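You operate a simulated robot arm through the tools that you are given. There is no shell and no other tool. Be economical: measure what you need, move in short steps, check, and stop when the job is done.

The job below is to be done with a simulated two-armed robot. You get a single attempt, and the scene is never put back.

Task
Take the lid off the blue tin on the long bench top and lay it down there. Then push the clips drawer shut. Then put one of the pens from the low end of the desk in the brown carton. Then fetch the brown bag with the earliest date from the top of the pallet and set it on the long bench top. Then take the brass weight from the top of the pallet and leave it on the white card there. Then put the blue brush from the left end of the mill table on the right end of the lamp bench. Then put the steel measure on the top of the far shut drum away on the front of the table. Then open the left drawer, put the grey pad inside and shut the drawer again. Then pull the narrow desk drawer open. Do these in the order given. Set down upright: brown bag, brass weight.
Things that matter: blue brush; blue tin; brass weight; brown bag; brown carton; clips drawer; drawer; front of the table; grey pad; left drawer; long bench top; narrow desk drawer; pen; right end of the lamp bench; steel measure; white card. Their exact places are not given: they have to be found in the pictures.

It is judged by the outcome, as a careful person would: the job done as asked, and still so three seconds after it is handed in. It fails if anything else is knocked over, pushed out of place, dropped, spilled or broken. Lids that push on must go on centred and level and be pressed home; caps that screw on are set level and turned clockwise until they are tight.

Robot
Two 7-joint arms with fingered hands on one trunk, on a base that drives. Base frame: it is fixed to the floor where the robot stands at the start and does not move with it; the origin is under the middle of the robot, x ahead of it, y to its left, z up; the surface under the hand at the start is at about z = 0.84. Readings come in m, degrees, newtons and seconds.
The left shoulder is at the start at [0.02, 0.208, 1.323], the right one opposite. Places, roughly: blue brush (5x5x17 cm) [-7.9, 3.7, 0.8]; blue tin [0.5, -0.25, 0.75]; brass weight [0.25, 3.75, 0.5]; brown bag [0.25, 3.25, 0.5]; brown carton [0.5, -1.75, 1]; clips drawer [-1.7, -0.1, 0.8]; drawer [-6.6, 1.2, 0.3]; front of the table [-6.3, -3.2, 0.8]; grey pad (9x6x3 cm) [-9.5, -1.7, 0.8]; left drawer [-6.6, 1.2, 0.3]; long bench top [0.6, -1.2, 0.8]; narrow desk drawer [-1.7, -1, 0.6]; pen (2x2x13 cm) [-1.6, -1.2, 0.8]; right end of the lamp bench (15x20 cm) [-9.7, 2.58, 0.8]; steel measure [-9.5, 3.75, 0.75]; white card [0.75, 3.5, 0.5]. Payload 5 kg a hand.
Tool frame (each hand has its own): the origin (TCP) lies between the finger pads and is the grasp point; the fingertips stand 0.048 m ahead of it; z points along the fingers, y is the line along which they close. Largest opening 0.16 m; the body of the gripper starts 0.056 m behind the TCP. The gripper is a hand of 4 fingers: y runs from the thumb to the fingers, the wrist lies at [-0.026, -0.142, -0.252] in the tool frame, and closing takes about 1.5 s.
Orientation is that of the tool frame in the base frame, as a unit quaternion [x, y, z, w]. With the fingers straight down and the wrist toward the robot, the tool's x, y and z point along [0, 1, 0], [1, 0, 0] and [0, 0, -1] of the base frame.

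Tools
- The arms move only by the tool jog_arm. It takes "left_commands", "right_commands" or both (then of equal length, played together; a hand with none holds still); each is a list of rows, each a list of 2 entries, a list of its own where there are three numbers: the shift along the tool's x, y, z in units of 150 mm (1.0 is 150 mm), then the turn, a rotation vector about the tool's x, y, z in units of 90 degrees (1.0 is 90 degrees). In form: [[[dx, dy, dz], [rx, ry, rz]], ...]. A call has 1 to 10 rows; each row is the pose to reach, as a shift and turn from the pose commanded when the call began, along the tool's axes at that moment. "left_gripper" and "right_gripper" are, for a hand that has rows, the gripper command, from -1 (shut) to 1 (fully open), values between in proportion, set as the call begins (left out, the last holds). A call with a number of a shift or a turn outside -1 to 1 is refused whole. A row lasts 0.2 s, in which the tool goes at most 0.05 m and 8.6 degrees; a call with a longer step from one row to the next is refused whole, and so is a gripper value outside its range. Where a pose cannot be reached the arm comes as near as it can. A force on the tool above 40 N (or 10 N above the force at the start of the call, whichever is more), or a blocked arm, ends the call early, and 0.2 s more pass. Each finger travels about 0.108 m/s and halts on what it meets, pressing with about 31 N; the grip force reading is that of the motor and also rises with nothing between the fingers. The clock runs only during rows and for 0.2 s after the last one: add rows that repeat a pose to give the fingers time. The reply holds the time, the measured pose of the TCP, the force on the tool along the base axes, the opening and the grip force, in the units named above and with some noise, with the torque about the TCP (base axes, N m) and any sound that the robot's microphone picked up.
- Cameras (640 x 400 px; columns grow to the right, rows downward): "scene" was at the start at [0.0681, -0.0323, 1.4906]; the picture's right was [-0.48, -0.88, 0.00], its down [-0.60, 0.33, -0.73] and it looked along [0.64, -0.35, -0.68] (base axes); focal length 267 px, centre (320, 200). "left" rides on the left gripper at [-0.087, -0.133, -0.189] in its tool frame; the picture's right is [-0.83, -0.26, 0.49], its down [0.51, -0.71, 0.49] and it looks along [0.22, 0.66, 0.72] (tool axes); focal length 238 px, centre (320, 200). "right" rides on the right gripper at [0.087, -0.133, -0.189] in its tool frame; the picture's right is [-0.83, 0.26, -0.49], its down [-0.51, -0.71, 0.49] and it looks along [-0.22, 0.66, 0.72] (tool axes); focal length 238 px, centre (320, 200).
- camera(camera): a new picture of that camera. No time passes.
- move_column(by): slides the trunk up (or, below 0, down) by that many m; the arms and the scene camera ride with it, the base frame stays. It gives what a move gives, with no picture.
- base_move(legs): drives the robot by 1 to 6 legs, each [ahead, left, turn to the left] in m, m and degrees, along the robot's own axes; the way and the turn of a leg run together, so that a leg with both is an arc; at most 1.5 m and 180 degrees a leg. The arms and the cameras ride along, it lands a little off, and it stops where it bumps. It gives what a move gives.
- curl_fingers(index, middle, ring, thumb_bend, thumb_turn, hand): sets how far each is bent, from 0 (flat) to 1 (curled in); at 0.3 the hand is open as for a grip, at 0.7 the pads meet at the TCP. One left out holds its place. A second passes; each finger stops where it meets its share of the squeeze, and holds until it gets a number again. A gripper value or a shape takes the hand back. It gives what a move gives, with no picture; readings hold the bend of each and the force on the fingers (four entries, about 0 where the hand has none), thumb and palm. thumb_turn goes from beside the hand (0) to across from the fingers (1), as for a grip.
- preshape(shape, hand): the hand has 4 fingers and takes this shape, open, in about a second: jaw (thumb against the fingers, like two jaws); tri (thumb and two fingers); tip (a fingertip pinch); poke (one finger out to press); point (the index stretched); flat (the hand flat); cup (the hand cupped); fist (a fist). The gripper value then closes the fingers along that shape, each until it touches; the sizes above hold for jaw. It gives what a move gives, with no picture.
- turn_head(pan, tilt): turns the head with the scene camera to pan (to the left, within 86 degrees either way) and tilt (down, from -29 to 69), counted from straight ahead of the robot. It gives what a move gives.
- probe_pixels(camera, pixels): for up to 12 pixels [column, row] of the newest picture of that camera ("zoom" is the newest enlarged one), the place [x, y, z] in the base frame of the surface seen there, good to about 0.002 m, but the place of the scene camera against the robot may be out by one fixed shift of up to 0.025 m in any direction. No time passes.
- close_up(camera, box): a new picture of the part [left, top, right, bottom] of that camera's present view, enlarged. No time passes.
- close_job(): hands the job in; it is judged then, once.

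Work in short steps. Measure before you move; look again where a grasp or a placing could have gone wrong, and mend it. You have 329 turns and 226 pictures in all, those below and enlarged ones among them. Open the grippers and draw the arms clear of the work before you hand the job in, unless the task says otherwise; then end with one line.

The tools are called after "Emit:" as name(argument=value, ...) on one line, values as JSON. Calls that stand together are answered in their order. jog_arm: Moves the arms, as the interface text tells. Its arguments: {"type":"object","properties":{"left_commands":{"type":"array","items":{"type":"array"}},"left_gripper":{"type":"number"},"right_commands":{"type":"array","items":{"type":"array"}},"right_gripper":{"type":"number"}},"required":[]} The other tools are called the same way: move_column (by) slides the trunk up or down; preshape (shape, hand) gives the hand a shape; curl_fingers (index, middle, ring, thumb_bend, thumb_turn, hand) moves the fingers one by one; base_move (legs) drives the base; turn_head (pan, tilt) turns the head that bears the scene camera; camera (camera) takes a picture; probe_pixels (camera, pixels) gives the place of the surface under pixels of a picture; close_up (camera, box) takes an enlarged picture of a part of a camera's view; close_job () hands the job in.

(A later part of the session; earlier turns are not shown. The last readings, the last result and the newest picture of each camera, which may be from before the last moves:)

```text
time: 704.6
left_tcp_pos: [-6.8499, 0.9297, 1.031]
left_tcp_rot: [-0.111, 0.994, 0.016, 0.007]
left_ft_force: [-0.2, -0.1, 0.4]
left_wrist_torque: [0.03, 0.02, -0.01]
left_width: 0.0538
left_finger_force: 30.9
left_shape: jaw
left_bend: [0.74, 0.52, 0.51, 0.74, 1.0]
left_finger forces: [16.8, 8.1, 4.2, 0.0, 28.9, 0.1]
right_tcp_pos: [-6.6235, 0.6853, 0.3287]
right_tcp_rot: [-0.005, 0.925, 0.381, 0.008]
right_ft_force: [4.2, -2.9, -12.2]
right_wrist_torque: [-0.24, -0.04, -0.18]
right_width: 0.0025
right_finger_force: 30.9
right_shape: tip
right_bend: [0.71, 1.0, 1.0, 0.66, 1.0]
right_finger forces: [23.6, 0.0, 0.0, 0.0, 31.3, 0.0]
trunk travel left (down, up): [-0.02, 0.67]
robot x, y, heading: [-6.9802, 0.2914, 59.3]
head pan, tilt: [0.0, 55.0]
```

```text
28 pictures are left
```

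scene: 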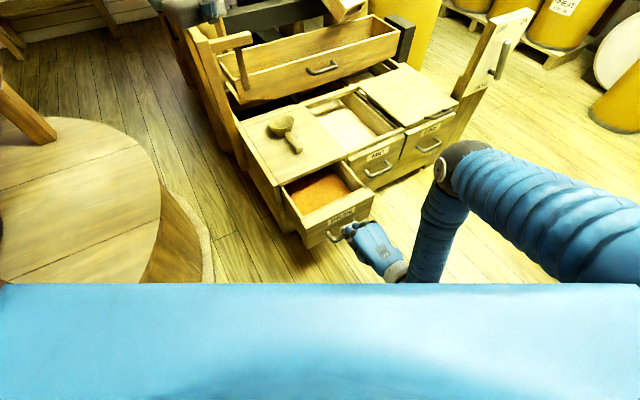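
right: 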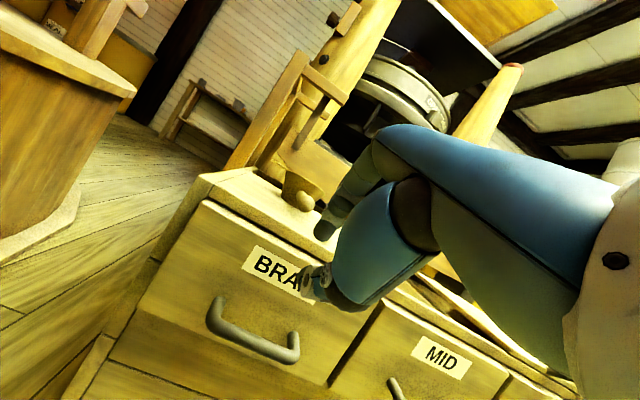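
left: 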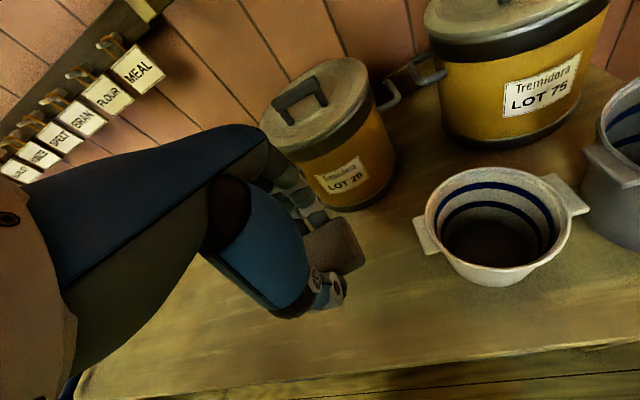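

The drawer is open 0.17 m. I probe its inside (bran surface, walls) for the pad, keeping hold of the handle.

Emit:
probe_pixels(camera="scene", pixels=[[318, 190], [300, 195], [338, 185], [310, 205], [325, 178], [330, 200], [290, 195], [345, 170], [305, 210], [355, 190]])

Emit:
close_up(camera="scene", box=[260, 140, 400, 260])

```text
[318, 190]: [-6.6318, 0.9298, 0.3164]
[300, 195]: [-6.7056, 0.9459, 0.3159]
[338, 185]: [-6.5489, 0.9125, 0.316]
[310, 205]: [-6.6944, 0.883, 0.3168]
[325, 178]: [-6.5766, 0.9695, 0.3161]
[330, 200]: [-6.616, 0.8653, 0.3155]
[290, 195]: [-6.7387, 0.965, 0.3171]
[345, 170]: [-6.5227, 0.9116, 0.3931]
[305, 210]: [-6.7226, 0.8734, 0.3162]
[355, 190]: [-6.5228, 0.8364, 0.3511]
```

```text
3.33 times, centred on (330, 200) of scene
```

zoom: 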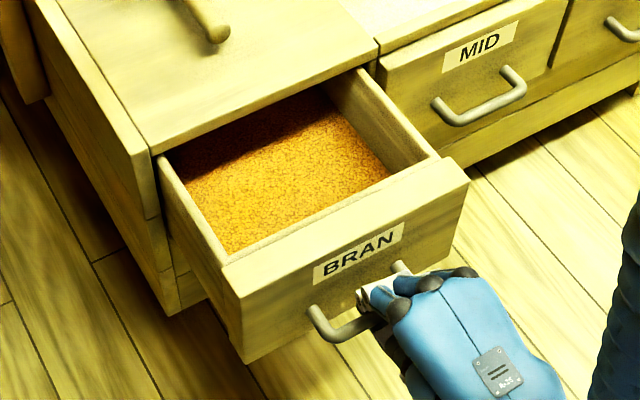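

Bran surface 0.325, open space y 0.77–0.94. Target for the pad: (-6.625,0.838). I bring the left hand over and down in stages.

Emit:
jog_arm(left_commands=[[[-0.16, -0.11, 0.05], [0, 0, 0.035]], [[-0.33, -0.23, 0.1], [0, 0, 0.07]], [[-0.5, -0.34, 0.2], [0, 0, 0.105]], [[-0.67, -0.46, 0.35], [0, 0, 0.14]], [[-0.67, -0.46, 0.5], [0, 0, 0.14]], [[-0.67, -0.46, 0.5], [0, 0, 0.14]]])

Emit:
jog_arm(left_commands=[[[-0.25, -0.1, 0.15], [0, 0, 0]], [[-0.5, -0.2, 0.3], [0, 0, 0]], [[-0.75, -0.3, 0.45], [0, 0, 0]], [[-0.75, -0.3, 0.7], [0, 0, 0]], [[-0.75, -0.3, 1], [0, 0, 0]], [[-0.75, -0.3, 1], [0, 0, 0]]])

Emit:
jog_arm(left_commands=[[[0, 0, 0.3], [0, 0, 0]], [[0, 0, 0.6], [0, 0, 0]], [[0, 0, 0.9], [0, 0, 0]], [[0, 0, 0.9], [0, 0, 0]]])

Emit:
camera(camera="scene")

```text
time: 706.0
left_tcp_pos: [-6.7345, 0.8882, 0.9559]
left_tcp_rot: [-0.002, 1.0, 0.018, 0.006]
left_ft_force: [-0.1, 1.1, 0.0]
left_wrist_torque: [-0.04, -0.03, -0.04]
left_width: 0.0538
left_finger_force: 31.3
left_shape: jaw
left_bend: [0.74, 0.52, 0.51, 0.74, 1.0]
left_finger forces: [16.7, 8.0, 4.0, 0.0, 28.7, 0.1]
right_tcp_pos: [-6.6236, 0.6858, 0.3289]
right_tcp_rot: [-0.003, 0.925, 0.381, 0.009]
right_ft_force: [5.2, -1.1, -15.3]
right_wrist_torque: [-0.32, -0.03, -0.2]
right_width: 0.0027
right_finger_force: 31.6
right_shape: tip
right_bend: [0.71, 1.0, 1.0, 0.66, 1.0]
right_finger forces: [24.1, 0.0, 0.1, 0.0, 31.7, 0.0]
trunk travel left (down, up): [-0.02, 0.67]
robot x, y, heading: [-6.9792, 0.294, 59.7]
head pan, tilt: [0.0, 55.0]
```

```text
time: 707.4
left_tcp_pos: [-6.6199, 0.8486, 0.8055]
left_tcp_rot: [-0.001, 1.0, 0.017, 0.006]
left_ft_force: [0.8, -0.6, -1.7]
left_wrist_torque: [-0.04, 0.02, 0.01]
left_width: 0.054
left_finger_force: 31.2
left_shape: jaw
left_bend: [0.74, 0.52, 0.51, 0.74, 1.0]
left_finger forces: [16.8, 7.9, 4.1, 0.1, 28.6, 0.1]
right_tcp_pos: [-6.6228, 0.6859, 0.3293]
right_tcp_rot: [-0.005, 0.925, 0.381, 0.007]
right_ft_force: [4.5, -1.5, -12.6]
right_wrist_torque: [-0.27, -0.03, -0.12]
right_width: 0.0031
right_finger_force: 30.9
right_shape: tip
right_bend: [0.71, 1.0, 1.0, 0.66, 1.0]
right_finger forces: [23.9, 0.0, 0.0, 0.1, 30.6, 0.0]
trunk travel left (down, up): [-0.02, 0.67]
robot x, y, heading: [-6.9755, 0.2925, 59.5]
head pan, tilt: [0.0, 55.0]
```

```text
time: 708.4
left_tcp_pos: [-6.6201, 0.8534, 0.6712]
left_tcp_rot: [-0.001, 1.0, 0.017, 0.007]
left_ft_force: [0.0, -0.1, -0.7]
left_wrist_torque: [-0.03, -0.03, 0.02]
left_width: 0.054
left_finger_force: 30.7
left_shape: jaw
left_bend: [0.74, 0.52, 0.51, 0.74, 1.0]
left_finger forces: [16.7, 8.0, 4.1, 0.1, 28.7, 0.0]
right_tcp_pos: [-6.6238, 0.6862, 0.3311]
right_tcp_rot: [-0.004, 0.925, 0.381, 0.009]
right_ft_force: [3.6, -0.7, -11.5]
right_wrist_torque: [-0.2, 0.0, -0.07]
right_width: 0.0028
right_finger_force: 31.0
right_shape: tip
right_bend: [0.71, 1.0, 1.0, 0.66, 1.0]
right_finger forces: [23.7, 0.0, 0.0, 0.0, 30.4, 0.0]
trunk travel left (down, up): [-0.02, 0.67]
robot x, y, heading: [-6.9801, 0.2981, 59.7]
head pan, tilt: [0.0, 55.0]
```

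```text
26 pictures are left
```

scene: 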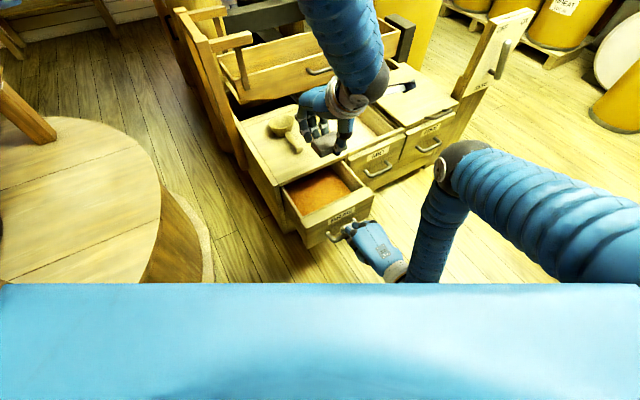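

Slight drift in y; I correct it and lower further.

Emit:
jog_arm(left_commands=[[[0, -0.12, 0], [0, 0, 0]], [[0, -0.13, 0.25], [0, 0, 0]], [[0, -0.14, 0.5], [0, 0, 0]], [[0, -0.15, 0.75], [0, 0, 0]], [[0, -0.16, 1], [0, 0, 0]], [[0, -0.16, 1], [0, 0, 0]]])

Emit:
camera(camera="left")

Emit:
close_up(camera="scene", box=[240, 80, 400, 260])

```text
time: 709.8
left_tcp_pos: [-6.6186, 0.8341, 0.5178]
left_tcp_rot: [-0.001, 1.0, 0.017, 0.006]
left_ft_force: [0.1, 1.6, -1.1]
left_wrist_torque: [-0.03, -0.01, 0.0]
left_width: 0.0541
left_finger_force: 31.1
left_shape: jaw
left_bend: [0.74, 0.52, 0.51, 0.74, 1.0]
left_finger forces: [16.8, 7.9, 4.0, 0.0, 28.7, 0.0]
right_tcp_pos: [-6.6238, 0.6863, 0.3288]
right_tcp_rot: [-0.003, 0.924, 0.381, 0.009]
right_ft_force: [2.7, -1.0, -12.3]
right_wrist_torque: [-0.23, 0.02, -0.08]
right_width: 0.0028
right_finger_force: 31.1
right_shape: tip
right_bend: [0.71, 1.0, 1.0, 0.66, 1.0]
right_finger forces: [0.1, 0.1, 0.0, 0.0, 30.9, 0.1]
trunk travel left (down, up): [-0.02, 0.67]
robot x, y, heading: [-6.9777, 0.2955, 59.3]
head pan, tilt: [0.0, 55.0]
```

```text
25 pictures are left
```

left: 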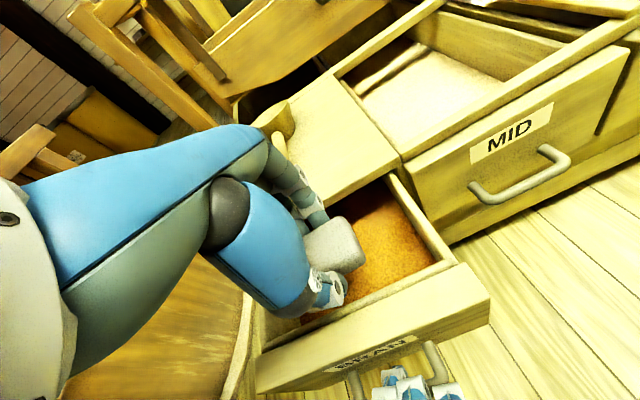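

```text
2.22 times, centred on (320, 170) of scene
```

zoom: 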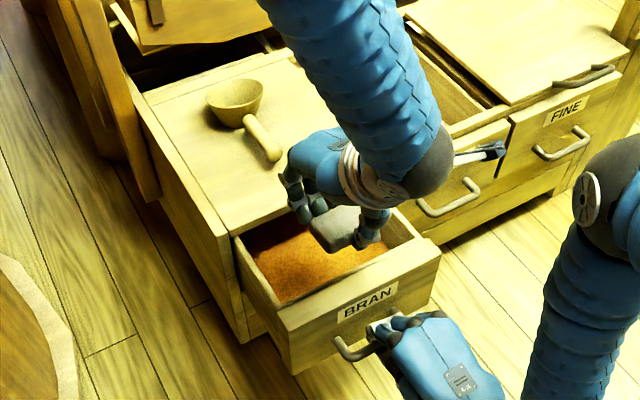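

The pad is over the drawer opening. I lower it onto the bran.

Emit:
jog_arm(left_commands=[[[0, -0.02, 0.2], [0, 0, 0]], [[0, -0.03, 0.4], [0, 0, 0]], [[0, -0.03, 0.6], [0, 0, 0]], [[0, -0.03, 0.75], [0, 0, 0]], [[0, -0.03, 0.85], [0, 0, 0]], [[0, -0.03, 0.9], [0, 0, 0]]])

Emit:
close_up(camera="scene", box=[240, 80, 400, 260])

```text
time: 710.4
left_tcp_pos: [-6.6134, 0.8313, 0.4728]
left_tcp_rot: [-0.002, 1.0, 0.019, 0.008]
left_ft_force: [-1.1, -3.0, 8.8]
left_wrist_torque: [-0.52, 0.0, -0.04]
left_width: 0.055
left_finger_force: 31.2
left_shape: jaw
left_bend: [0.74, 0.52, 0.51, 0.75, 1.0]
left_finger forces: [17.6, 7.3, 3.8, 0.0, 38.4, 0.0]
right_tcp_pos: [-6.6228, 0.6855, 0.3291]
right_tcp_rot: [-0.004, 0.925, 0.38, 0.009]
right_ft_force: [0.8, 2.8, -7.8]
right_wrist_torque: [-0.11, 0.0, 0.01]
right_width: 0.0028
right_finger_force: 30.6
right_shape: tip
right_bend: [0.71, 1.0, 1.0, 0.66, 1.0]
right_finger forces: [0.0, 0.0, 0.0, 0.0, 28.0, 0.0]
trunk travel left (down, up): [-0.02, 0.67]
robot x, y, heading: [-6.9771, 0.2969, 59.7]
head pan, tilt: [0.0, 55.0]
stopped in row 2 (left hand): the force on the tool passed its limit at 66 N (the readings are from after the stop); the commanded pose is now the measured one
```

```text
2.22 times, centred on (320, 170) of scene
```

zoom: 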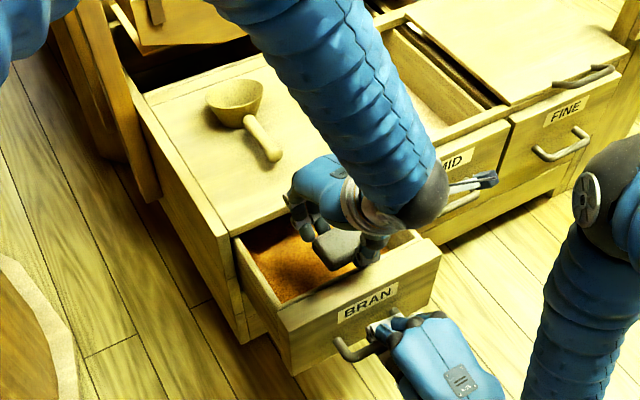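

The thumb touched the drawer's front edge. I raise slightly, pull the drawer 3.5 cm further out, and shift the pad left a little.

Emit:
jog_arm(left_commands=[[[0, 0, -0.15], [0, 0, 0]], [[0, 0, -0.25], [0, 0, 0]], [[0.1, 0, -0.25], [0, 0, 0]], [[0.2, 0, -0.25], [0, 0, 0]], [[0.2, 0, -0.25], [0, 0, 0]]], right_commands=[[[0, 0, 0], [0, 0, 0]], [[0, -0.04, -0.04], [0, 0, 0]], [[0, -0.08, -0.08], [0, 0, 0]], [[0, -0.13, -0.13], [0, 0, 0]], [[0, -0.17, -0.17], [0, 0, 0]]])

Emit:
close_up(camera="scene", box=[240, 80, 400, 260])

```text
time: 711.6
left_tcp_pos: [-6.646, 0.8318, 0.5081]
left_tcp_rot: [-0.002, 1.0, 0.019, 0.008]
left_ft_force: [0.1, 0.1, 0.2]
left_wrist_torque: [0.0, -0.03, -0.02]
left_width: 0.0549
left_finger_force: 31.3
left_shape: jaw
left_bend: [0.74, 0.52, 0.51, 0.75, 1.0]
left_finger forces: [18.2, 7.6, 3.8, 0.1, 29.9, 0.0]
right_tcp_pos: [-6.6225, 0.648, 0.3296]
right_tcp_rot: [-0.004, 0.925, 0.38, 0.008]
right_ft_force: [2.7, 0.4, -13.0]
right_wrist_torque: [-0.25, -0.03, -0.1]
right_width: 0.0028
right_finger_force: 31.2
right_shape: tip
right_bend: [0.71, 1.0, 1.0, 0.66, 1.0]
right_finger forces: [0.1, 0.0, 0.0, 0.0, 31.2, 0.0]
trunk travel left (down, up): [-0.02, 0.67]
robot x, y, heading: [-6.9787, 0.2953, 59.8]
head pan, tilt: [0.0, 55.0]
```

```text
2.22 times, centred on (320, 170) of scene
```

zoom: 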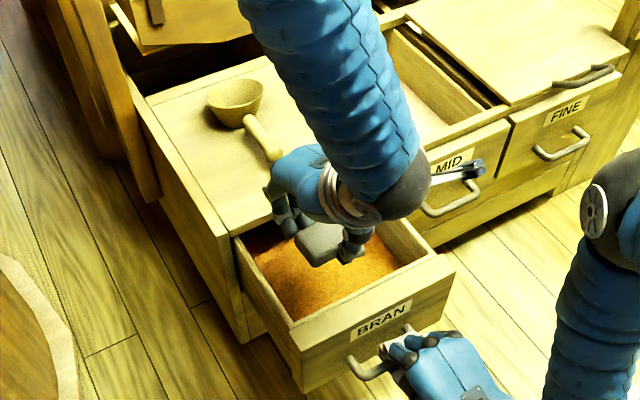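

More room now. I lower the pad again.

Emit:
jog_arm(left_commands=[[[0, -0.05, 0.15], [0, 0, 0]], [[0, -0.06, 0.3], [0, 0, 0]], [[0, -0.07, 0.45], [0, 0, 0]], [[0, -0.08, 0.6], [0, 0, 0]], [[0, -0.08, 0.7], [0, 0, 0]], [[0, -0.08, 0.77], [0, 0, 0]]])

Emit:
close_up(camera="scene", box=[240, 80, 400, 260])

```text
time: 713.0
left_tcp_pos: [-6.6439, 0.826, 0.3932]
left_tcp_rot: [-0.004, 1.0, 0.021, 0.009]
left_ft_force: [1.7, 24.5, 12.1]
left_wrist_torque: [-1.63, -0.01, 0.25]
left_width: 0.0525
left_finger_force: 31.2
left_shape: jaw
left_bend: [0.74, 0.52, 0.5, 0.74, 1.0]
left_finger forces: [21.2, 10.9, 4.6, 0.0, 63.3, 0.1]
right_tcp_pos: [-6.6242, 0.6482, 0.3295]
right_tcp_rot: [-0.004, 0.925, 0.379, 0.009]
right_ft_force: [0.2, -19.7, -12.4]
right_wrist_torque: [-0.31, -0.01, 0.0]
right_width: 0.0028
right_finger_force: 31.1
right_shape: tip
right_bend: [0.71, 1.0, 1.0, 0.66, 1.0]
right_finger forces: [0.0, 0.0, 0.0, 0.1, 37.0, 0.0]
trunk travel left (down, up): [-0.02, 0.67]
robot x, y, heading: [-6.9764, 0.2964, 59.6]
head pan, tilt: [0.0, 55.0]
```

```text
2.22 times, centred on (320, 170) of scene
```

zoom: 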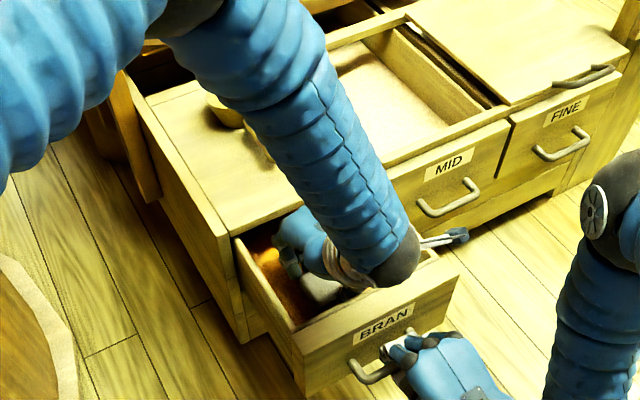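

The pad is inside, about a centimetre above the bran; the thumb presses the front wall. I shift 1.2 cm back, lower 1 cm and open a little.

Emit:
jog_arm(left_commands=[[[0, 0.05, 0], [0, 0, 0]], [[0, 0.09, 0.03], [0, 0, 0]], [[0, 0.09, 0.06], [0, 0, 0]]])

Emit:
jog_arm(left_commands=[[[0, 0, 0], [0, 0, 0]], [[0, 0, 0], [0, 0, 0]], [[0, 0, 0], [0, 0, 0]]], left_gripper=-0.05)

Emit:
jog_arm(left_commands=[[[0, 0, -0.15], [0, 0, 0]], [[0, 0, -0.4], [0, 0, 0]], [[0, 0, -0.7], [0, 0, 0]], [[0, 0, -1], [0, 0, 0]]])

Emit:
close_up(camera="scene", box=[240, 80, 400, 260])

```text
time: 713.8
left_tcp_pos: [-6.642, 0.8348, 0.3824]
left_tcp_rot: [-0.002, 1.0, 0.017, 0.008]
left_ft_force: [0.4, 1.5, 0.7]
left_wrist_torque: [-0.22, 0.02, 0.07]
left_width: 0.0533
left_finger_force: 31.1
left_shape: jaw
left_bend: [0.74, 0.52, 0.5, 0.74, 1.0]
left_finger forces: [17.9, 8.8, 3.8, 0.0, 32.8, 0.0]
right_tcp_pos: [-6.6236, 0.6516, 0.3305]
right_tcp_rot: [-0.004, 0.925, 0.381, 0.008]
right_ft_force: [0.7, -2.7, -21.3]
right_wrist_torque: [-0.17, -0.03, 0.01]
right_width: 0.0024
right_finger_force: 31.5
right_shape: tip
right_bend: [0.71, 1.0, 1.0, 0.66, 1.0]
right_finger forces: [0.0, 0.0, 0.0, 0.0, 36.7, 0.1]
trunk travel left (down, up): [-0.02, 0.67]
robot x, y, heading: [-6.9779, 0.2949, 59.6]
head pan, tilt: [0.0, 55.0]
```

```text
time: 714.6
left_tcp_pos: [-6.6441, 0.8377, 0.3835]
left_tcp_rot: [-0.003, 1.0, 0.019, 0.009]
left_ft_force: [-1.1, 4.4, 1.0]
left_wrist_torque: [-0.22, -0.02, -0.03]
left_width: 0.0746
left_finger_force: 0.1
left_shape: jaw
left_bend: [0.74, 0.46, 0.43, 0.71, 1.0]
left_finger forces: [0.1, 0.0, 0.0, 0.0, 4.4, 0.0]
right_tcp_pos: [-6.6238, 0.651, 0.3289]
right_tcp_rot: [-0.003, 0.925, 0.38, 0.009]
right_ft_force: [-0.9, -0.9, -18.5]
right_wrist_torque: [-0.15, -0.01, -0.02]
right_width: 0.0026
right_finger_force: 31.1
right_shape: tip
right_bend: [0.71, 1.0, 1.0, 0.66, 1.0]
right_finger forces: [0.0, 0.1, 0.0, 0.0, 0.1, 0.1]
trunk travel left (down, up): [-0.02, 0.67]
robot x, y, heading: [-6.9787, 0.2938, 59.5]
head pan, tilt: [0.0, 55.0]
```

```text
time: 715.6
left_tcp_pos: [-6.6469, 0.8292, 0.5342]
left_tcp_rot: [-0.003, 1.0, 0.018, 0.008]
left_ft_force: [-0.3, -1.5, -1.5]
left_wrist_torque: [0.09, -0.08, 0.03]
left_width: 0.0758
left_finger_force: 0.1
left_shape: jaw
left_bend: [0.74, 0.46, 0.43, 0.71, 1.0]
left_finger forces: [0.0, 0.1, 0.1, 0.0, 0.0, 0.0]
right_tcp_pos: [-6.6244, 0.6498, 0.3295]
right_tcp_rot: [-0.004, 0.925, 0.381, 0.008]
right_ft_force: [-1.5, -2.7, -16.3]
right_wrist_torque: [-0.12, 0.01, 0.02]
right_width: 0.0026
right_finger_force: 30.6
right_shape: tip
right_bend: [0.71, 1.0, 1.0, 0.66, 1.0]
right_finger forces: [0.0, 0.0, 0.0, 0.1, 0.1, 0.0]
trunk travel left (down, up): [-0.02, 0.67]
robot x, y, heading: [-6.9816, 0.2949, 59.5]
head pan, tilt: [0.0, 55.0]
```

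```text
2.22 times, centred on (320, 170) of scene
```

zoom: 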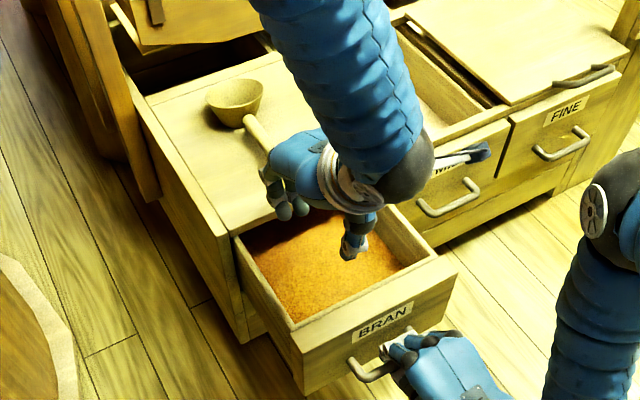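

The pad is not visible in this view; I raise the left hand away and look again.

Emit:
jog_arm(left_commands=[[[0.1, 0, -0.3], [0, 0, 0]], [[0.25, 0, -0.55], [0, 0, 0]], [[0.45, 0, -0.75], [0, 0, 0]], [[0.7, 0, -0.9], [0, 0, 0]], [[0.9, 0, -1], [0, 0, 0]]])

Emit:
close_up(camera="scene", box=[240, 80, 400, 260])

```text
time: 716.8
left_tcp_pos: [-6.7852, 0.8241, 0.682]
left_tcp_rot: [-0.003, 1.0, 0.019, 0.007]
left_ft_force: [-0.2, -0.2, -0.1]
left_wrist_torque: [-0.03, 0.01, -0.01]
left_width: 0.0759
left_finger_force: 0.0
left_shape: jaw
left_bend: [0.74, 0.46, 0.43, 0.71, 1.0]
left_finger forces: [0.0, 0.0, 0.0, 0.0, 0.0, 0.0]
right_tcp_pos: [-6.6235, 0.6491, 0.3308]
right_tcp_rot: [-0.004, 0.925, 0.38, 0.009]
right_ft_force: [-1.5, 1.6, -16.4]
right_wrist_torque: [-0.16, 0.0, 0.01]
right_width: 0.0021
right_finger_force: 30.8
right_shape: tip
right_bend: [0.71, 1.0, 1.0, 0.66, 1.0]
right_finger forces: [0.0, 0.1, 0.0, 0.0, 0.0, 0.0]
trunk travel left (down, up): [-0.02, 0.67]
robot x, y, heading: [-6.9771, 0.2952, 59.6]
head pan, tilt: [0.0, 55.0]
```

```text
2.22 times, centred on (320, 170) of scene
```

zoom: 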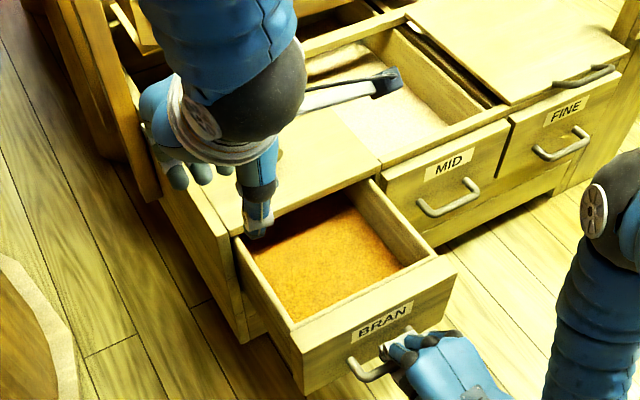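

The pad is not visible in the drawer; I check the left hand's camera.

Emit:
camera(camera="left")

```text
18 pictures are left
```

left: 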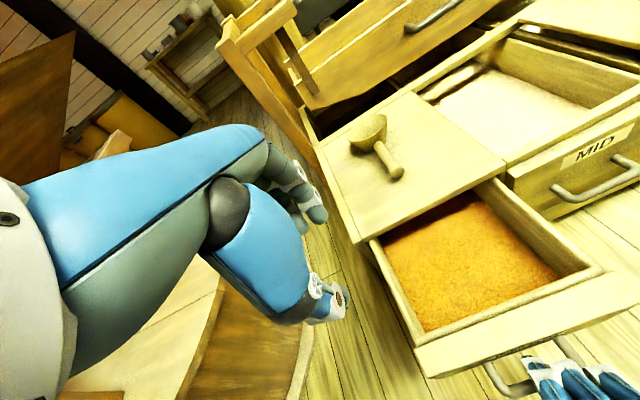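

The pad has sunk into the bran (neither in the hand nor elsewhere). I push the drawer shut with the right hand on the handle.

Emit:
jog_arm(right_commands=[[[0, 0.12, 0.12], [0, 0, 0]], [[0, 0.24, 0.24], [0, 0, 0]], [[0, 0.36, 0.36], [0, 0, 0]], [[0, 0.48, 0.48], [0, 0, 0]], [[0, 0.6, 0.6], [0, 0, 0]], [[0, 0.72, 0.72], [0, 0, 0]], [[0, 0.84, 0.84], [0, 0, 0]], [[0, 0.92, 0.92], [0, 0, 0]], [[0, 0.98, 0.98], [0, 0, 0]], [[0, 1, 1], [0, 0, 0]]])

Emit:
camera(camera="scene")

```text
time: 719.0
left_tcp_pos: [-6.784, 0.8254, 0.6814]
left_tcp_rot: [-0.002, 1.0, 0.019, 0.009]
left_ft_force: [0.8, -0.3, -0.7]
left_wrist_torque: [0.0, -0.02, -0.02]
left_width: 0.0757
left_finger_force: 0.1
left_shape: jaw
left_bend: [0.74, 0.46, 0.43, 0.71, 1.0]
left_finger forces: [0.0, 0.1, 0.0, 0.1, 0.1, 0.0]
right_tcp_pos: [-6.6241, 0.8639, 0.3274]
right_tcp_rot: [-0.003, 0.924, 0.382, 0.009]
right_ft_force: [-1.3, -3.8, -5.9]
right_wrist_torque: [-0.07, 0.0, 0.0]
right_width: 0.0026
right_finger_force: 31.2
right_shape: tip
right_bend: [0.71, 1.0, 1.0, 0.66, 1.0]
right_finger forces: [0.0, 0.1, 0.1, 0.0, 0.1, 0.1]
trunk travel left (down, up): [-0.02, 0.67]
robot x, y, heading: [-6.98, 0.2945, 59.7]
head pan, tilt: [0.0, 55.0]
```

```text
17 pictures are left
```

scene: 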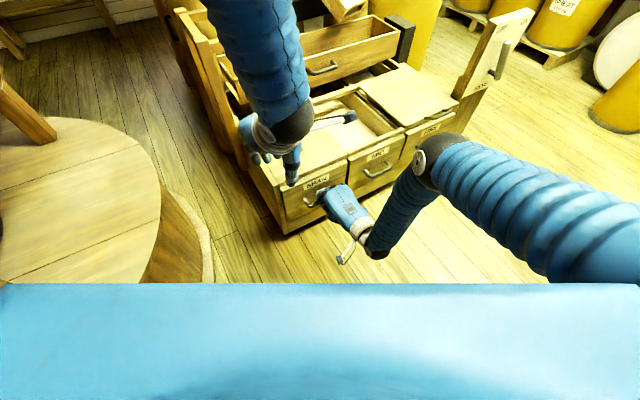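

Nearly shut. I probe BRAN's front against MID's.

Emit:
probe_pixels(camera="scene", pixels=[[316, 184], [300, 200], [290, 190], [290, 205], [340, 180], [360, 175], [400, 155], [335, 170]])

```text
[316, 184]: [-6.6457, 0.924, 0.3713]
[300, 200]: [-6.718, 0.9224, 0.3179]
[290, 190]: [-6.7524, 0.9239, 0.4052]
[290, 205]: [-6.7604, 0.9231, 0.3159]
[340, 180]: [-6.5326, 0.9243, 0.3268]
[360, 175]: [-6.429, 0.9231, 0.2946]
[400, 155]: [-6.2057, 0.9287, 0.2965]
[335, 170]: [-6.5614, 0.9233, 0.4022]
```

The drawer is shut flush (y 0.923). I open the pinch and withdraw the right hand along its axis, and raise the left hand.

Emit:
jog_arm(right_commands=[[[0, 0, 0], [0, 0, 0]], [[0, 0, 0], [0, 0, 0]], [[0, 0, -0.15], [0, 0, 0]], [[0, 0, -0.4], [0, 0, 0]], [[0, 0, -0.65], [0, 0, 0]], [[0, 0, -0.9], [0, 0, 0]], [[0, 0, -0.9], [0, 0, 0]]], left_commands=[[[0, 0, -0.15], [0, 0, 0]], [[0, 0, -0.3], [0, 0, 0]], [[0, 0, -0.45], [0, 0, 0]], [[0, 0, -0.6], [0, 0, 0]], [[0, 0, -0.75], [0, 0, 0]], [[0, 0, -0.9], [0, 0, 0]], [[0, 0, -1], [0, 0, 0]]], right_gripper=-0.5)

Emit:
close_up(camera="scene", box=[230, 100, 450, 260])

```text
time: 720.6
left_tcp_pos: [-6.7843, 0.8206, 0.8323]
left_tcp_rot: [-0.002, 1.0, 0.019, 0.008]
left_ft_force: [0.2, -0.8, 0.6]
left_wrist_torque: [-0.01, -0.05, 0.01]
left_width: 0.076
left_finger_force: 0.1
left_shape: jaw
left_bend: [0.74, 0.46, 0.43, 0.71, 1.0]
left_finger forces: [0.0, 0.1, 0.0, 0.1, 0.0, 0.0]
right_tcp_pos: [-6.625, 0.7671, 0.4246]
right_tcp_rot: [-0.003, 0.924, 0.381, 0.01]
right_ft_force: [-0.7, 0.1, -0.4]
right_wrist_torque: [0.01, 0.01, -0.02]
right_width: 0.0396
right_finger_force: 0.0
right_shape: tip
right_bend: [0.73, 0.98, 0.99, 0.74, 1.0]
right_finger forces: [0.0, 0.0, 0.0, 0.0, 0.0, 0.0]
trunk travel left (down, up): [-0.02, 0.67]
robot x, y, heading: [-6.9806, 0.2943, 59.5]
head pan, tilt: [0.0, 55.0]
```

```text
2.50 times, centred on (340, 180) of scene
```

zoom: 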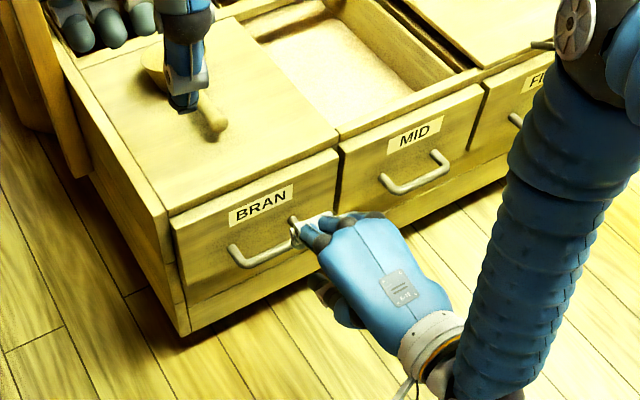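

Drawer shut and hand free. Last: the narrow desk drawer. I raise the trunk and begin the way back east.

Emit:
move_column(by=0.4)

Emit:
move_column(by=0.15)

Emit:
base_move(legs=[[0, 0, -59.5], [0.3, 0.12, 0], [1.25, 0, 0], [0.36, -0.475, 0], [0, 0, -90]])

```text
time: 724.4
left_tcp_pos: [-6.785, 0.8196, 1.2326]
left_tcp_rot: [-0.002, 1.0, 0.019, 0.009]
left_ft_force: [-0.1, 0.2, 0.2]
left_wrist_torque: [-0.01, -0.01, 0.03]
left_width: 0.076
left_finger_force: 0.1
left_shape: jaw
left_bend: [0.74, 0.46, 0.43, 0.71, 1.0]
left_finger forces: [0.1, 0.1, 0.1, 0.0, 0.0, 0.0]
right_tcp_pos: [-6.6253, 0.7685, 0.8239]
right_tcp_rot: [-0.004, 0.925, 0.38, 0.009]
right_ft_force: [0.8, -0.5, -0.3]
right_wrist_torque: [-0.02, 0.02, -0.01]
right_width: 0.0396
right_finger_force: 0.1
right_shape: tip
right_bend: [0.73, 0.98, 0.99, 0.74, 1.0]
right_finger forces: [0.0, 0.1, 0.1, 0.0, 0.1, 0.0]
trunk travel left (down, up): [-0.42, 0.27]
robot x, y, heading: [-6.9788, 0.2978, 59.6]
head pan, tilt: [0.0, 55.0]
```

```text
time: 726.2
left_tcp_pos: [-6.7847, 0.8204, 1.3821]
left_tcp_rot: [-0.002, 1.0, 0.019, 0.009]
left_ft_force: [-0.6, -0.4, -0.2]
left_wrist_torque: [-0.02, -0.01, -0.02]
left_width: 0.0759
left_finger_force: 0.0
left_shape: jaw
left_bend: [0.74, 0.46, 0.43, 0.71, 1.0]
left_finger forces: [0.0, 0.0, 0.0, 0.1, 0.0, 0.1]
right_tcp_pos: [-6.6268, 0.7676, 0.9738]
right_tcp_rot: [-0.004, 0.925, 0.381, 0.009]
right_ft_force: [-0.2, -0.7, -0.2]
right_wrist_torque: [0.0, 0.0, -0.02]
right_width: 0.0398
right_finger_force: 0.0
right_shape: tip
right_bend: [0.73, 0.98, 0.99, 0.74, 1.0]
right_finger forces: [0.0, 0.0, 0.0, 0.0, 0.1, 0.1]
trunk travel left (down, up): [-0.57, 0.12]
robot x, y, heading: [-6.9819, 0.2974, 59.6]
head pan, tilt: [0.0, 55.0]
```

```text
time: 743.8
left_tcp_pos: [-4.9487, -0.6241, 1.3824]
left_tcp_rot: [0.963, 0.268, -0.003, 0.021]
left_ft_force: [0.0, -1.3, -0.8]
left_wrist_torque: [-0.03, -0.03, 0.04]
left_width: 0.0758
left_finger_force: 0.0
left_shape: jaw
left_bend: [0.74, 0.46, 0.43, 0.71, 1.0]
left_finger forces: [0.0, 0.1, 0.0, 0.0, 0.0, 0.1]
right_tcp_pos: [-5.114, -0.6605, 0.9725]
right_tcp_rot: [0.89, 0.25, 0.093, 0.37]
right_ft_force: [0.0, 1.0, 0.2]
right_wrist_torque: [0.03, 0.0, -0.04]
right_width: 0.0393
right_finger_force: 0.1
right_shape: tip
right_bend: [0.73, 0.98, 0.99, 0.74, 1.0]
right_finger forces: [0.0, 0.0, 0.0, 0.0, 0.0, 0.0]
trunk travel left (down, up): [-0.57, 0.12]
robot x, y, heading: [-5.0494, -0.0736, -89.7]
head pan, tilt: [0.0, 55.0]
```

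Emit:
base_move(legs=[[0.526, 0.3, 0], [0.35, 0.45, 0], [0.39, 0.59, 0], [0, 0, 90], [1.0, -0.04, 0], [0.4, -0.14, 0]])

Emit:
turn_head(pan=40, tilt=40)

Emit:
camera(camera="scene")

```text
time: 763.3
left_tcp_pos: [-2.0442, -1.2489, 1.3813]
left_tcp_rot: [0.438, 0.899, 0.013, 0.015]
left_ft_force: [0.7, 1.1, -1.1]
left_wrist_torque: [-0.22, 0.1, 0.0]
left_width: 0.0761
left_finger_force: 0.0
left_shape: jaw
left_bend: [0.74, 0.46, 0.43, 0.71, 1.0]
left_finger forces: [0.0, 0.1, 0.0, 0.0, 0.1, 0.0]
right_tcp_pos: [-1.9893, -1.4056, 0.9744]
right_tcp_rot: [0.403, 0.832, 0.338, 0.175]
right_ft_force: [0.6, 1.6, -0.6]
right_wrist_torque: [-0.01, 0.04, -0.02]
right_width: 0.0399
right_finger_force: 0.0
right_shape: tip
right_bend: [0.73, 0.98, 0.99, 0.74, 1.0]
right_finger forces: [0.0, 0.0, 0.1, 0.0, 0.0, 0.0]
trunk travel left (down, up): [-0.57, 0.12]
robot x, y, heading: [-2.5795, -1.4241, 7.4]
head pan, tilt: [0.0, 55.0]
stopped in leg 6: the robot was blocked; the commanded pose is now the measured one
```

```text
time: 764.4
left_tcp_pos: [-2.0449, -1.2522, 1.3821]
left_tcp_rot: [0.438, 0.899, 0.014, 0.015]
left_ft_force: [0.3, 0.9, -0.7]
left_wrist_torque: [-0.08, -0.01, 0.0]
left_width: 0.0761
left_finger_force: 0.1
left_shape: jaw
left_bend: [0.74, 0.46, 0.43, 0.71, 1.0]
left_finger forces: [0.0, 0.0, 0.0, 0.2, 0.1, 0.0]
right_tcp_pos: [-1.9893, -1.4092, 0.9747]
right_tcp_rot: [0.405, 0.831, 0.338, 0.175]
right_ft_force: [0.1, 0.6, 0.4]
right_wrist_torque: [-0.02, -0.03, 0.01]
right_width: 0.0399
right_finger_force: 0.0
right_shape: tip
right_bend: [0.73, 0.98, 0.99, 0.74, 1.0]
right_finger forces: [0.1, 0.0, 0.0, 0.1, 0.1, 0.1]
trunk travel left (down, up): [-0.57, 0.12]
robot x, y, heading: [-2.5781, -1.4201, 7.3]
head pan, tilt: [40.0, 40.0]
```

```text
15 pictures are left
```

scene: 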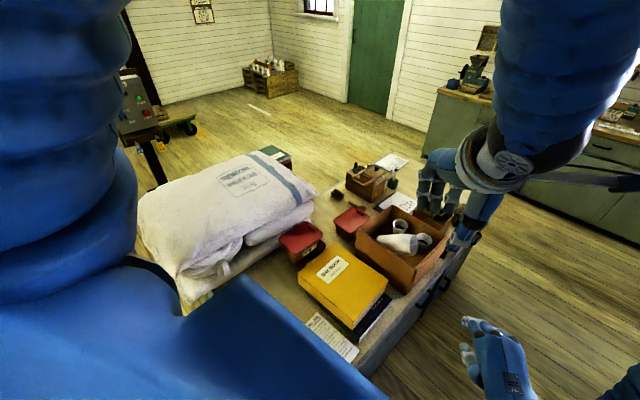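

I grazed the desk's corner. I steer clear of it between desk and stand, then turn to heading 60 and look at the drawers.

Emit:
base_move(legs=[[-0.05, -0.094, 0], [0.186, -0.125, 0], [0.272, -0.237, 0], [0, 0, 52.5]])

Emit:
turn_head(pan=0, tilt=45)

Emit:
camera(camera="scene")

```text
time: 771.1
left_tcp_pos: [-1.9274, -1.2915, 1.3813]
left_tcp_rot: [-0.005, 1.0, 0.019, 0.008]
left_ft_force: [-0.2, -0.3, 0.2]
left_wrist_torque: [0.02, -0.01, 0.0]
left_width: 0.0758
left_finger_force: 0.0
left_shape: jaw
left_bend: [0.74, 0.46, 0.43, 0.71, 1.0]
left_finger forces: [0.1, 0.0, 0.1, 0.0, 0.0, 0.0]
right_tcp_pos: [-1.7679, -1.3431, 0.9752]
right_tcp_rot: [-0.005, 0.925, 0.38, 0.006]
right_ft_force: [0.1, 0.1, 0.1]
right_wrist_torque: [-0.03, 0.02, 0.0]
right_width: 0.0398
right_finger_force: 0.1
right_shape: tip
right_bend: [0.73, 0.98, 0.99, 0.74, 1.0]
right_finger forces: [0.0, 0.0, 0.1, 0.0, 0.0, 0.0]
trunk travel left (down, up): [-0.57, 0.12]
robot x, y, heading: [-2.1181, -1.8202, 59.7]
head pan, tilt: [40.0, 40.0]
```

```text
time: 772.2
left_tcp_pos: [-1.9261, -1.2908, 1.3826]
left_tcp_rot: [-0.005, 1.0, 0.019, 0.008]
left_ft_force: [-0.2, 1.0, -0.1]
left_wrist_torque: [-0.01, 0.03, 0.02]
left_width: 0.0757
left_finger_force: 0.1
left_shape: jaw
left_bend: [0.74, 0.46, 0.43, 0.71, 1.0]
left_finger forces: [0.0, 0.0, 0.0, 0.0, 0.1, 0.0]
right_tcp_pos: [-1.7675, -1.3437, 0.9738]
right_tcp_rot: [-0.006, 0.925, 0.381, 0.006]
right_ft_force: [0.0, -0.4, 0.5]
right_wrist_torque: [-0.02, 0.0, 0.01]
right_width: 0.0398
right_finger_force: 0.0
right_shape: tip
right_bend: [0.73, 0.98, 0.99, 0.74, 1.0]
right_finger forces: [0.0, 0.0, 0.1, 0.1, 0.0, 0.1]
trunk travel left (down, up): [-0.57, 0.12]
robot x, y, heading: [-2.1185, -1.817, 59.7]
head pan, tilt: [0.0, 45.0]
```

```text
14 pictures are left
```

scene: 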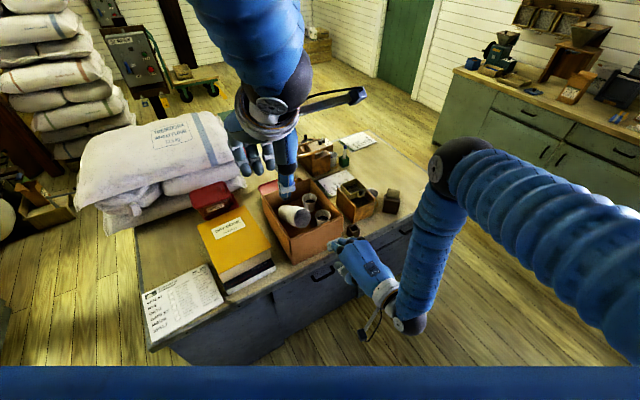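

Emit:
close_up(camera="scene", box=[240, 200, 440, 360])

Emit:
probe_pixels(camera="scene", pixels=[[322, 275], [312, 279], [332, 270], [405, 228], [322, 285], [280, 310], [350, 280], [300, 285], [290, 330], [335, 262]])

```text
2.50 times, centred on (340, 280) of scene
```

zoom: 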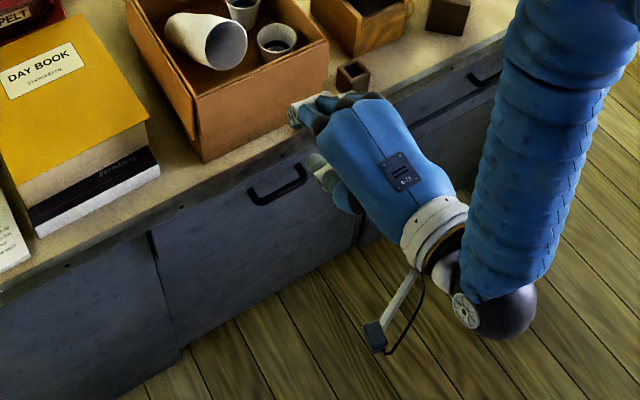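

```text
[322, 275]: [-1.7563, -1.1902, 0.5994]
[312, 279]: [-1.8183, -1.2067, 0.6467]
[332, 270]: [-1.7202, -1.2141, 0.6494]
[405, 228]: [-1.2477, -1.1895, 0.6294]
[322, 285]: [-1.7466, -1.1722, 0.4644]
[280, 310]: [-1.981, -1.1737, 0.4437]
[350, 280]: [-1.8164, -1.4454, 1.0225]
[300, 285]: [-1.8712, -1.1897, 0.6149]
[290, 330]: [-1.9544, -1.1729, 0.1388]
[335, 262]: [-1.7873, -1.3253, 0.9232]
```

The narrow drawer's handle is near (-1.77,-1.21,0.65). I look with the right-hand camera.

Emit:
camera(camera="right")

```text
12 pictures are left
```

right: 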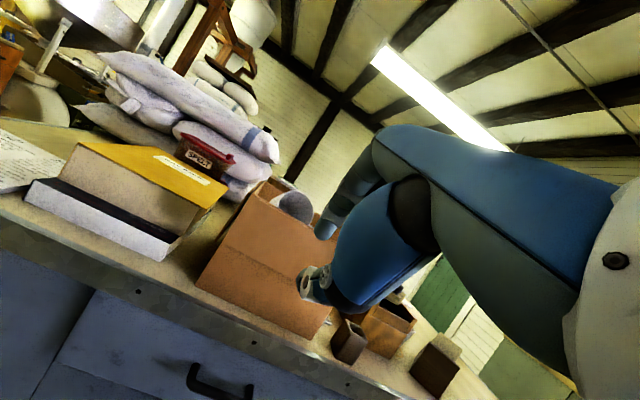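

Emit:
probe_pixels(camera="right", pixels=[[192, 380], [205, 390], [218, 394], [193, 368], [248, 390], [230, 375], [150, 340], [60, 370], [100, 300], [170, 395], [145, 285], [320, 230]])

```text
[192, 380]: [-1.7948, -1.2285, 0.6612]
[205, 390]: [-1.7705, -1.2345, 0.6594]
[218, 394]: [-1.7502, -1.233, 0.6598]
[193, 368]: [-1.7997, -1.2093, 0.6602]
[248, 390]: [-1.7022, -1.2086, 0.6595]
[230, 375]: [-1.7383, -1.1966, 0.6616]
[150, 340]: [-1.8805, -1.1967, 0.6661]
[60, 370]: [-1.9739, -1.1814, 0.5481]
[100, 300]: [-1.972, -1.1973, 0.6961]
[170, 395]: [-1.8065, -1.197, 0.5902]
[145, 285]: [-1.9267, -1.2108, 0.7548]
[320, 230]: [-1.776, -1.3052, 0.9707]
```

Face y -1.197, bar y -1.234, z 0.66, x -1.80…-1.70: gap 3 cm. I lower the trunk 0.247 and go to the pre-point.

Emit:
move_column(by=-0.247)

Emit:
jog_arm(right_commands=[[[-0.06, 0.05, 0.05], [0, 0, 0]], [[-0.117, 0.104, 0.104], [0, 0, 0]], [[-0.117, 0.104, 0.104], [0, 0, 0]]], right_gripper=-0.62)

Emit:
camera(camera="right")

```text
time: 774.8
left_tcp_pos: [-1.9259, -1.291, 1.1359]
left_tcp_rot: [-0.005, 1.0, 0.02, 0.007]
left_ft_force: [0.0, 0.6, 0.3]
left_wrist_torque: [0.0, -0.02, 0.0]
left_width: 0.0759
left_finger_force: 0.1
left_shape: jaw
left_bend: [0.74, 0.46, 0.43, 0.71, 1.0]
left_finger forces: [0.0, 0.1, 0.0, 0.0, 0.1, 0.0]
right_tcp_pos: [-1.7678, -1.3429, 0.727]
right_tcp_rot: [-0.005, 0.924, 0.382, 0.006]
right_ft_force: [-1.0, -0.5, 0.2]
right_wrist_torque: [-0.05, 0.01, -0.02]
right_width: 0.0399
right_finger_force: 0.0
right_shape: tip
right_bend: [0.73, 0.98, 0.99, 0.74, 1.0]
right_finger forces: [0.0, 0.0, 0.0, 0.0, 0.0, 0.1]
trunk travel left (down, up): [-0.323, 0.367]
robot x, y, heading: [-2.1183, -1.8195, 60.0]
head pan, tilt: [0.0, 45.0]
```

```text
time: 775.6
left_tcp_pos: [-1.9271, -1.2911, 1.1357]
left_tcp_rot: [-0.004, 1.0, 0.02, 0.008]
left_ft_force: [-0.1, -0.1, -0.3]
left_wrist_torque: [0.0, -0.01, 0.01]
left_width: 0.0761
left_finger_force: 0.1
left_shape: jaw
left_bend: [0.74, 0.46, 0.43, 0.71, 1.0]
left_finger forces: [0.0, 0.0, 0.0, 0.1, 0.0, 0.0]
right_tcp_pos: [-1.7496, -1.3213, 0.7285]
right_tcp_rot: [-0.006, 0.925, 0.381, 0.006]
right_ft_force: [0.3, 0.2, 0.4]
right_wrist_torque: [-0.02, 0.0, -0.01]
right_width: 0.0306
right_finger_force: 0.0
right_shape: tip
right_bend: [0.72, 0.98, 0.99, 0.74, 1.0]
right_finger forces: [0.1, 0.0, 0.0, 0.1, 0.1, 0.0]
trunk travel left (down, up): [-0.323, 0.367]
robot x, y, heading: [-2.1123, -1.8191, 59.8]
head pan, tilt: [0.0, 45.0]
```

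```text
11 pictures are left
```

right: 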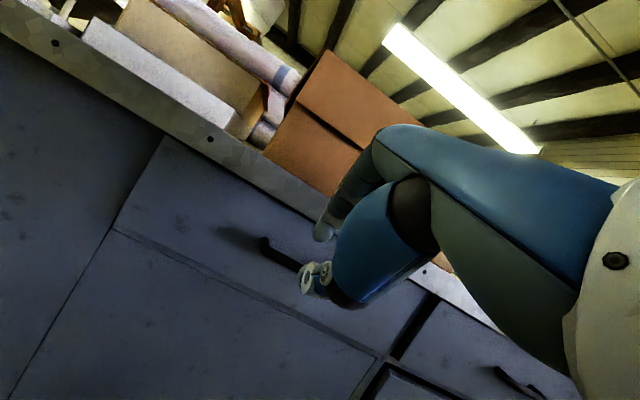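

Emit:
probe_pixels(camera="right", pixels=[[264, 245], [275, 254], [290, 262], [322, 232], [328, 222], [305, 280], [180, 200], [200, 135], [265, 275], [350, 350]])

```text
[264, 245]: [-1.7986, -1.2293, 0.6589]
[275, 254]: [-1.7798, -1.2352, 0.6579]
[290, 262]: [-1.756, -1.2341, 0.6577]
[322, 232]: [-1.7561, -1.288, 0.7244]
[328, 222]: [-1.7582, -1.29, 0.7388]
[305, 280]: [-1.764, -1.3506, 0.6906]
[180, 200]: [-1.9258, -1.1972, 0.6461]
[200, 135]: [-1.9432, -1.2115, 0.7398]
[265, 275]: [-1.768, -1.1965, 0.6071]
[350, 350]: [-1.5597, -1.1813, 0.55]
```

Everything lines up along the finger axis: advance 9.5 cm.

Emit:
jog_arm(right_commands=[[[0, 0, 0.2], [0, 0, 0]], [[0, 0, 0.38], [0, 0, 0]], [[0, 0, 0.5], [0, 0, 0]], [[0, 0, 0.58], [0, 0, 0]], [[0, 0, 0.634], [0, 0, 0]], [[0, 0, 0.634], [0, 0, 0]]])

Emit:
close_up(camera="right", box=[180, 170, 400, 350])

```text
time: 777.0
left_tcp_pos: [-1.9274, -1.2914, 1.1351]
left_tcp_rot: [-0.005, 1.0, 0.018, 0.008]
left_ft_force: [-0.5, -0.2, -0.7]
left_wrist_torque: [0.0, 0.0, -0.05]
left_width: 0.076
left_finger_force: 0.0
left_shape: jaw
left_bend: [0.74, 0.46, 0.43, 0.71, 1.0]
left_finger forces: [0.0, 0.0, 0.0, 0.0, 0.0, 0.0]
right_tcp_pos: [-1.7495, -1.2539, 0.6605]
right_tcp_rot: [-0.005, 0.925, 0.381, 0.006]
right_ft_force: [-0.1, -2.0, -0.8]
right_wrist_torque: [-0.04, 0.02, 0.02]
right_width: 0.0305
right_finger_force: 0.1
right_shape: tip
right_bend: [0.72, 0.98, 0.99, 0.74, 1.0]
right_finger forces: [1.1, 0.0, 0.0, 0.0, 0.1, 0.1]
trunk travel left (down, up): [-0.323, 0.367]
robot x, y, heading: [-2.1117, -1.8179, 59.9]
head pan, tilt: [0.0, 45.0]
```

```text
2.22 times, centred on (290, 260) of right
```

zoom: 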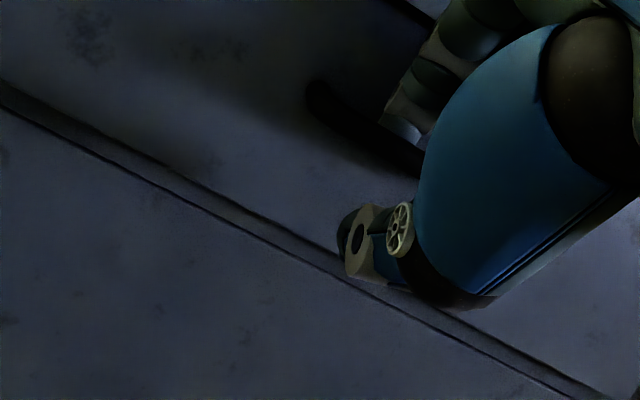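

The bar is between index and thumb. I close and pull gently.

Emit:
jog_arm(right_commands=[[[0, 0, 0], [0, 0, 0]], [[0, 0, 0], [0, 0, 0]], [[0, 0, 0], [0, 0, 0]]], right_gripper=-1)

Emit:
jog_arm(right_commands=[[[0, -0.08, -0.08], [0, 0, 0]], [[0, -0.16, -0.16], [0, 0, 0]], [[0, -0.24, -0.24], [0, 0, 0]], [[0, -0.32, -0.32], [0, 0, 0]], [[0, -0.4, -0.4], [0, 0, 0]], [[0, -0.48, -0.48], [0, 0, 0]], [[0, -0.56, -0.56], [0, 0, 0]], [[0, -0.64, -0.64], [0, 0, 0]], [[0, -0.72, -0.72], [0, 0, 0]], [[0, -0.8, -0.8], [0, 0, 0]]])

Emit:
camera(camera="scene")

```text
time: 777.8
left_tcp_pos: [-1.9265, -1.2919, 1.135]
left_tcp_rot: [-0.004, 1.0, 0.019, 0.008]
left_ft_force: [0.4, 0.1, 0.4]
left_wrist_torque: [0.0, 0.02, 0.03]
left_width: 0.0757
left_finger_force: 0.2
left_shape: jaw
left_bend: [0.74, 0.46, 0.43, 0.71, 1.0]
left_finger forces: [0.0, 0.0, 0.0, 0.0, 0.1, 0.0]
right_tcp_pos: [-1.7493, -1.2548, 0.6601]
right_tcp_rot: [-0.006, 0.924, 0.382, 0.005]
right_ft_force: [1.7, 0.3, -3.6]
right_wrist_torque: [-0.1, 0.0, -0.11]
right_width: 0.0072
right_finger_force: 31.3
right_shape: tip
right_bend: [0.72, 1.0, 1.0, 0.64, 1.0]
right_finger forces: [23.2, 0.0, 0.0, 0.0, 25.7, 0.0]
trunk travel left (down, up): [-0.323, 0.367]
robot x, y, heading: [-2.1133, -1.8176, 59.7]
head pan, tilt: [0.0, 45.0]
```

```text
time: 780.0
left_tcp_pos: [-1.9259, -1.2916, 1.1355]
left_tcp_rot: [-0.005, 1.0, 0.021, 0.007]
left_ft_force: [0.5, 0.1, 0.0]
left_wrist_torque: [0.01, 0.02, 0.02]
left_width: 0.076
left_finger_force: 0.1
left_shape: jaw
left_bend: [0.74, 0.46, 0.43, 0.71, 1.0]
left_finger forces: [0.0, 0.0, 0.1, 0.0, 0.0, 0.1]
right_tcp_pos: [-1.7488, -1.4252, 0.6592]
right_tcp_rot: [-0.005, 0.925, 0.38, 0.006]
right_ft_force: [9.0, -1.5, -6.9]
right_wrist_torque: [-0.13, -0.06, -0.34]
right_width: 0.0072
right_finger_force: 31.0
right_shape: tip
right_bend: [0.72, 1.0, 1.0, 0.64, 1.0]
right_finger forces: [22.0, 0.1, 0.0, 0.1, 27.5, 0.1]
trunk travel left (down, up): [-0.323, 0.367]
robot x, y, heading: [-2.1146, -1.8187, 59.8]
head pan, tilt: [0.0, 45.0]
```

```text
9 pictures are left
```

scene: 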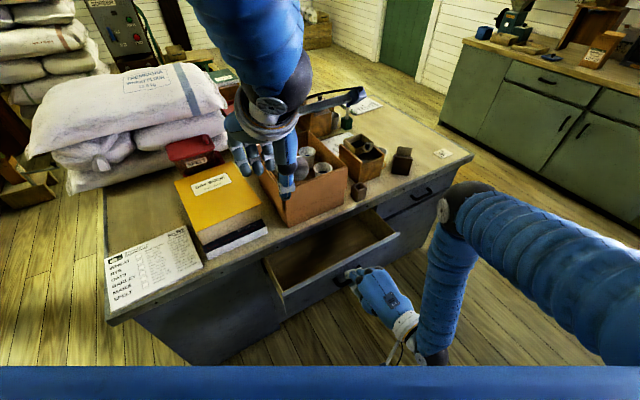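

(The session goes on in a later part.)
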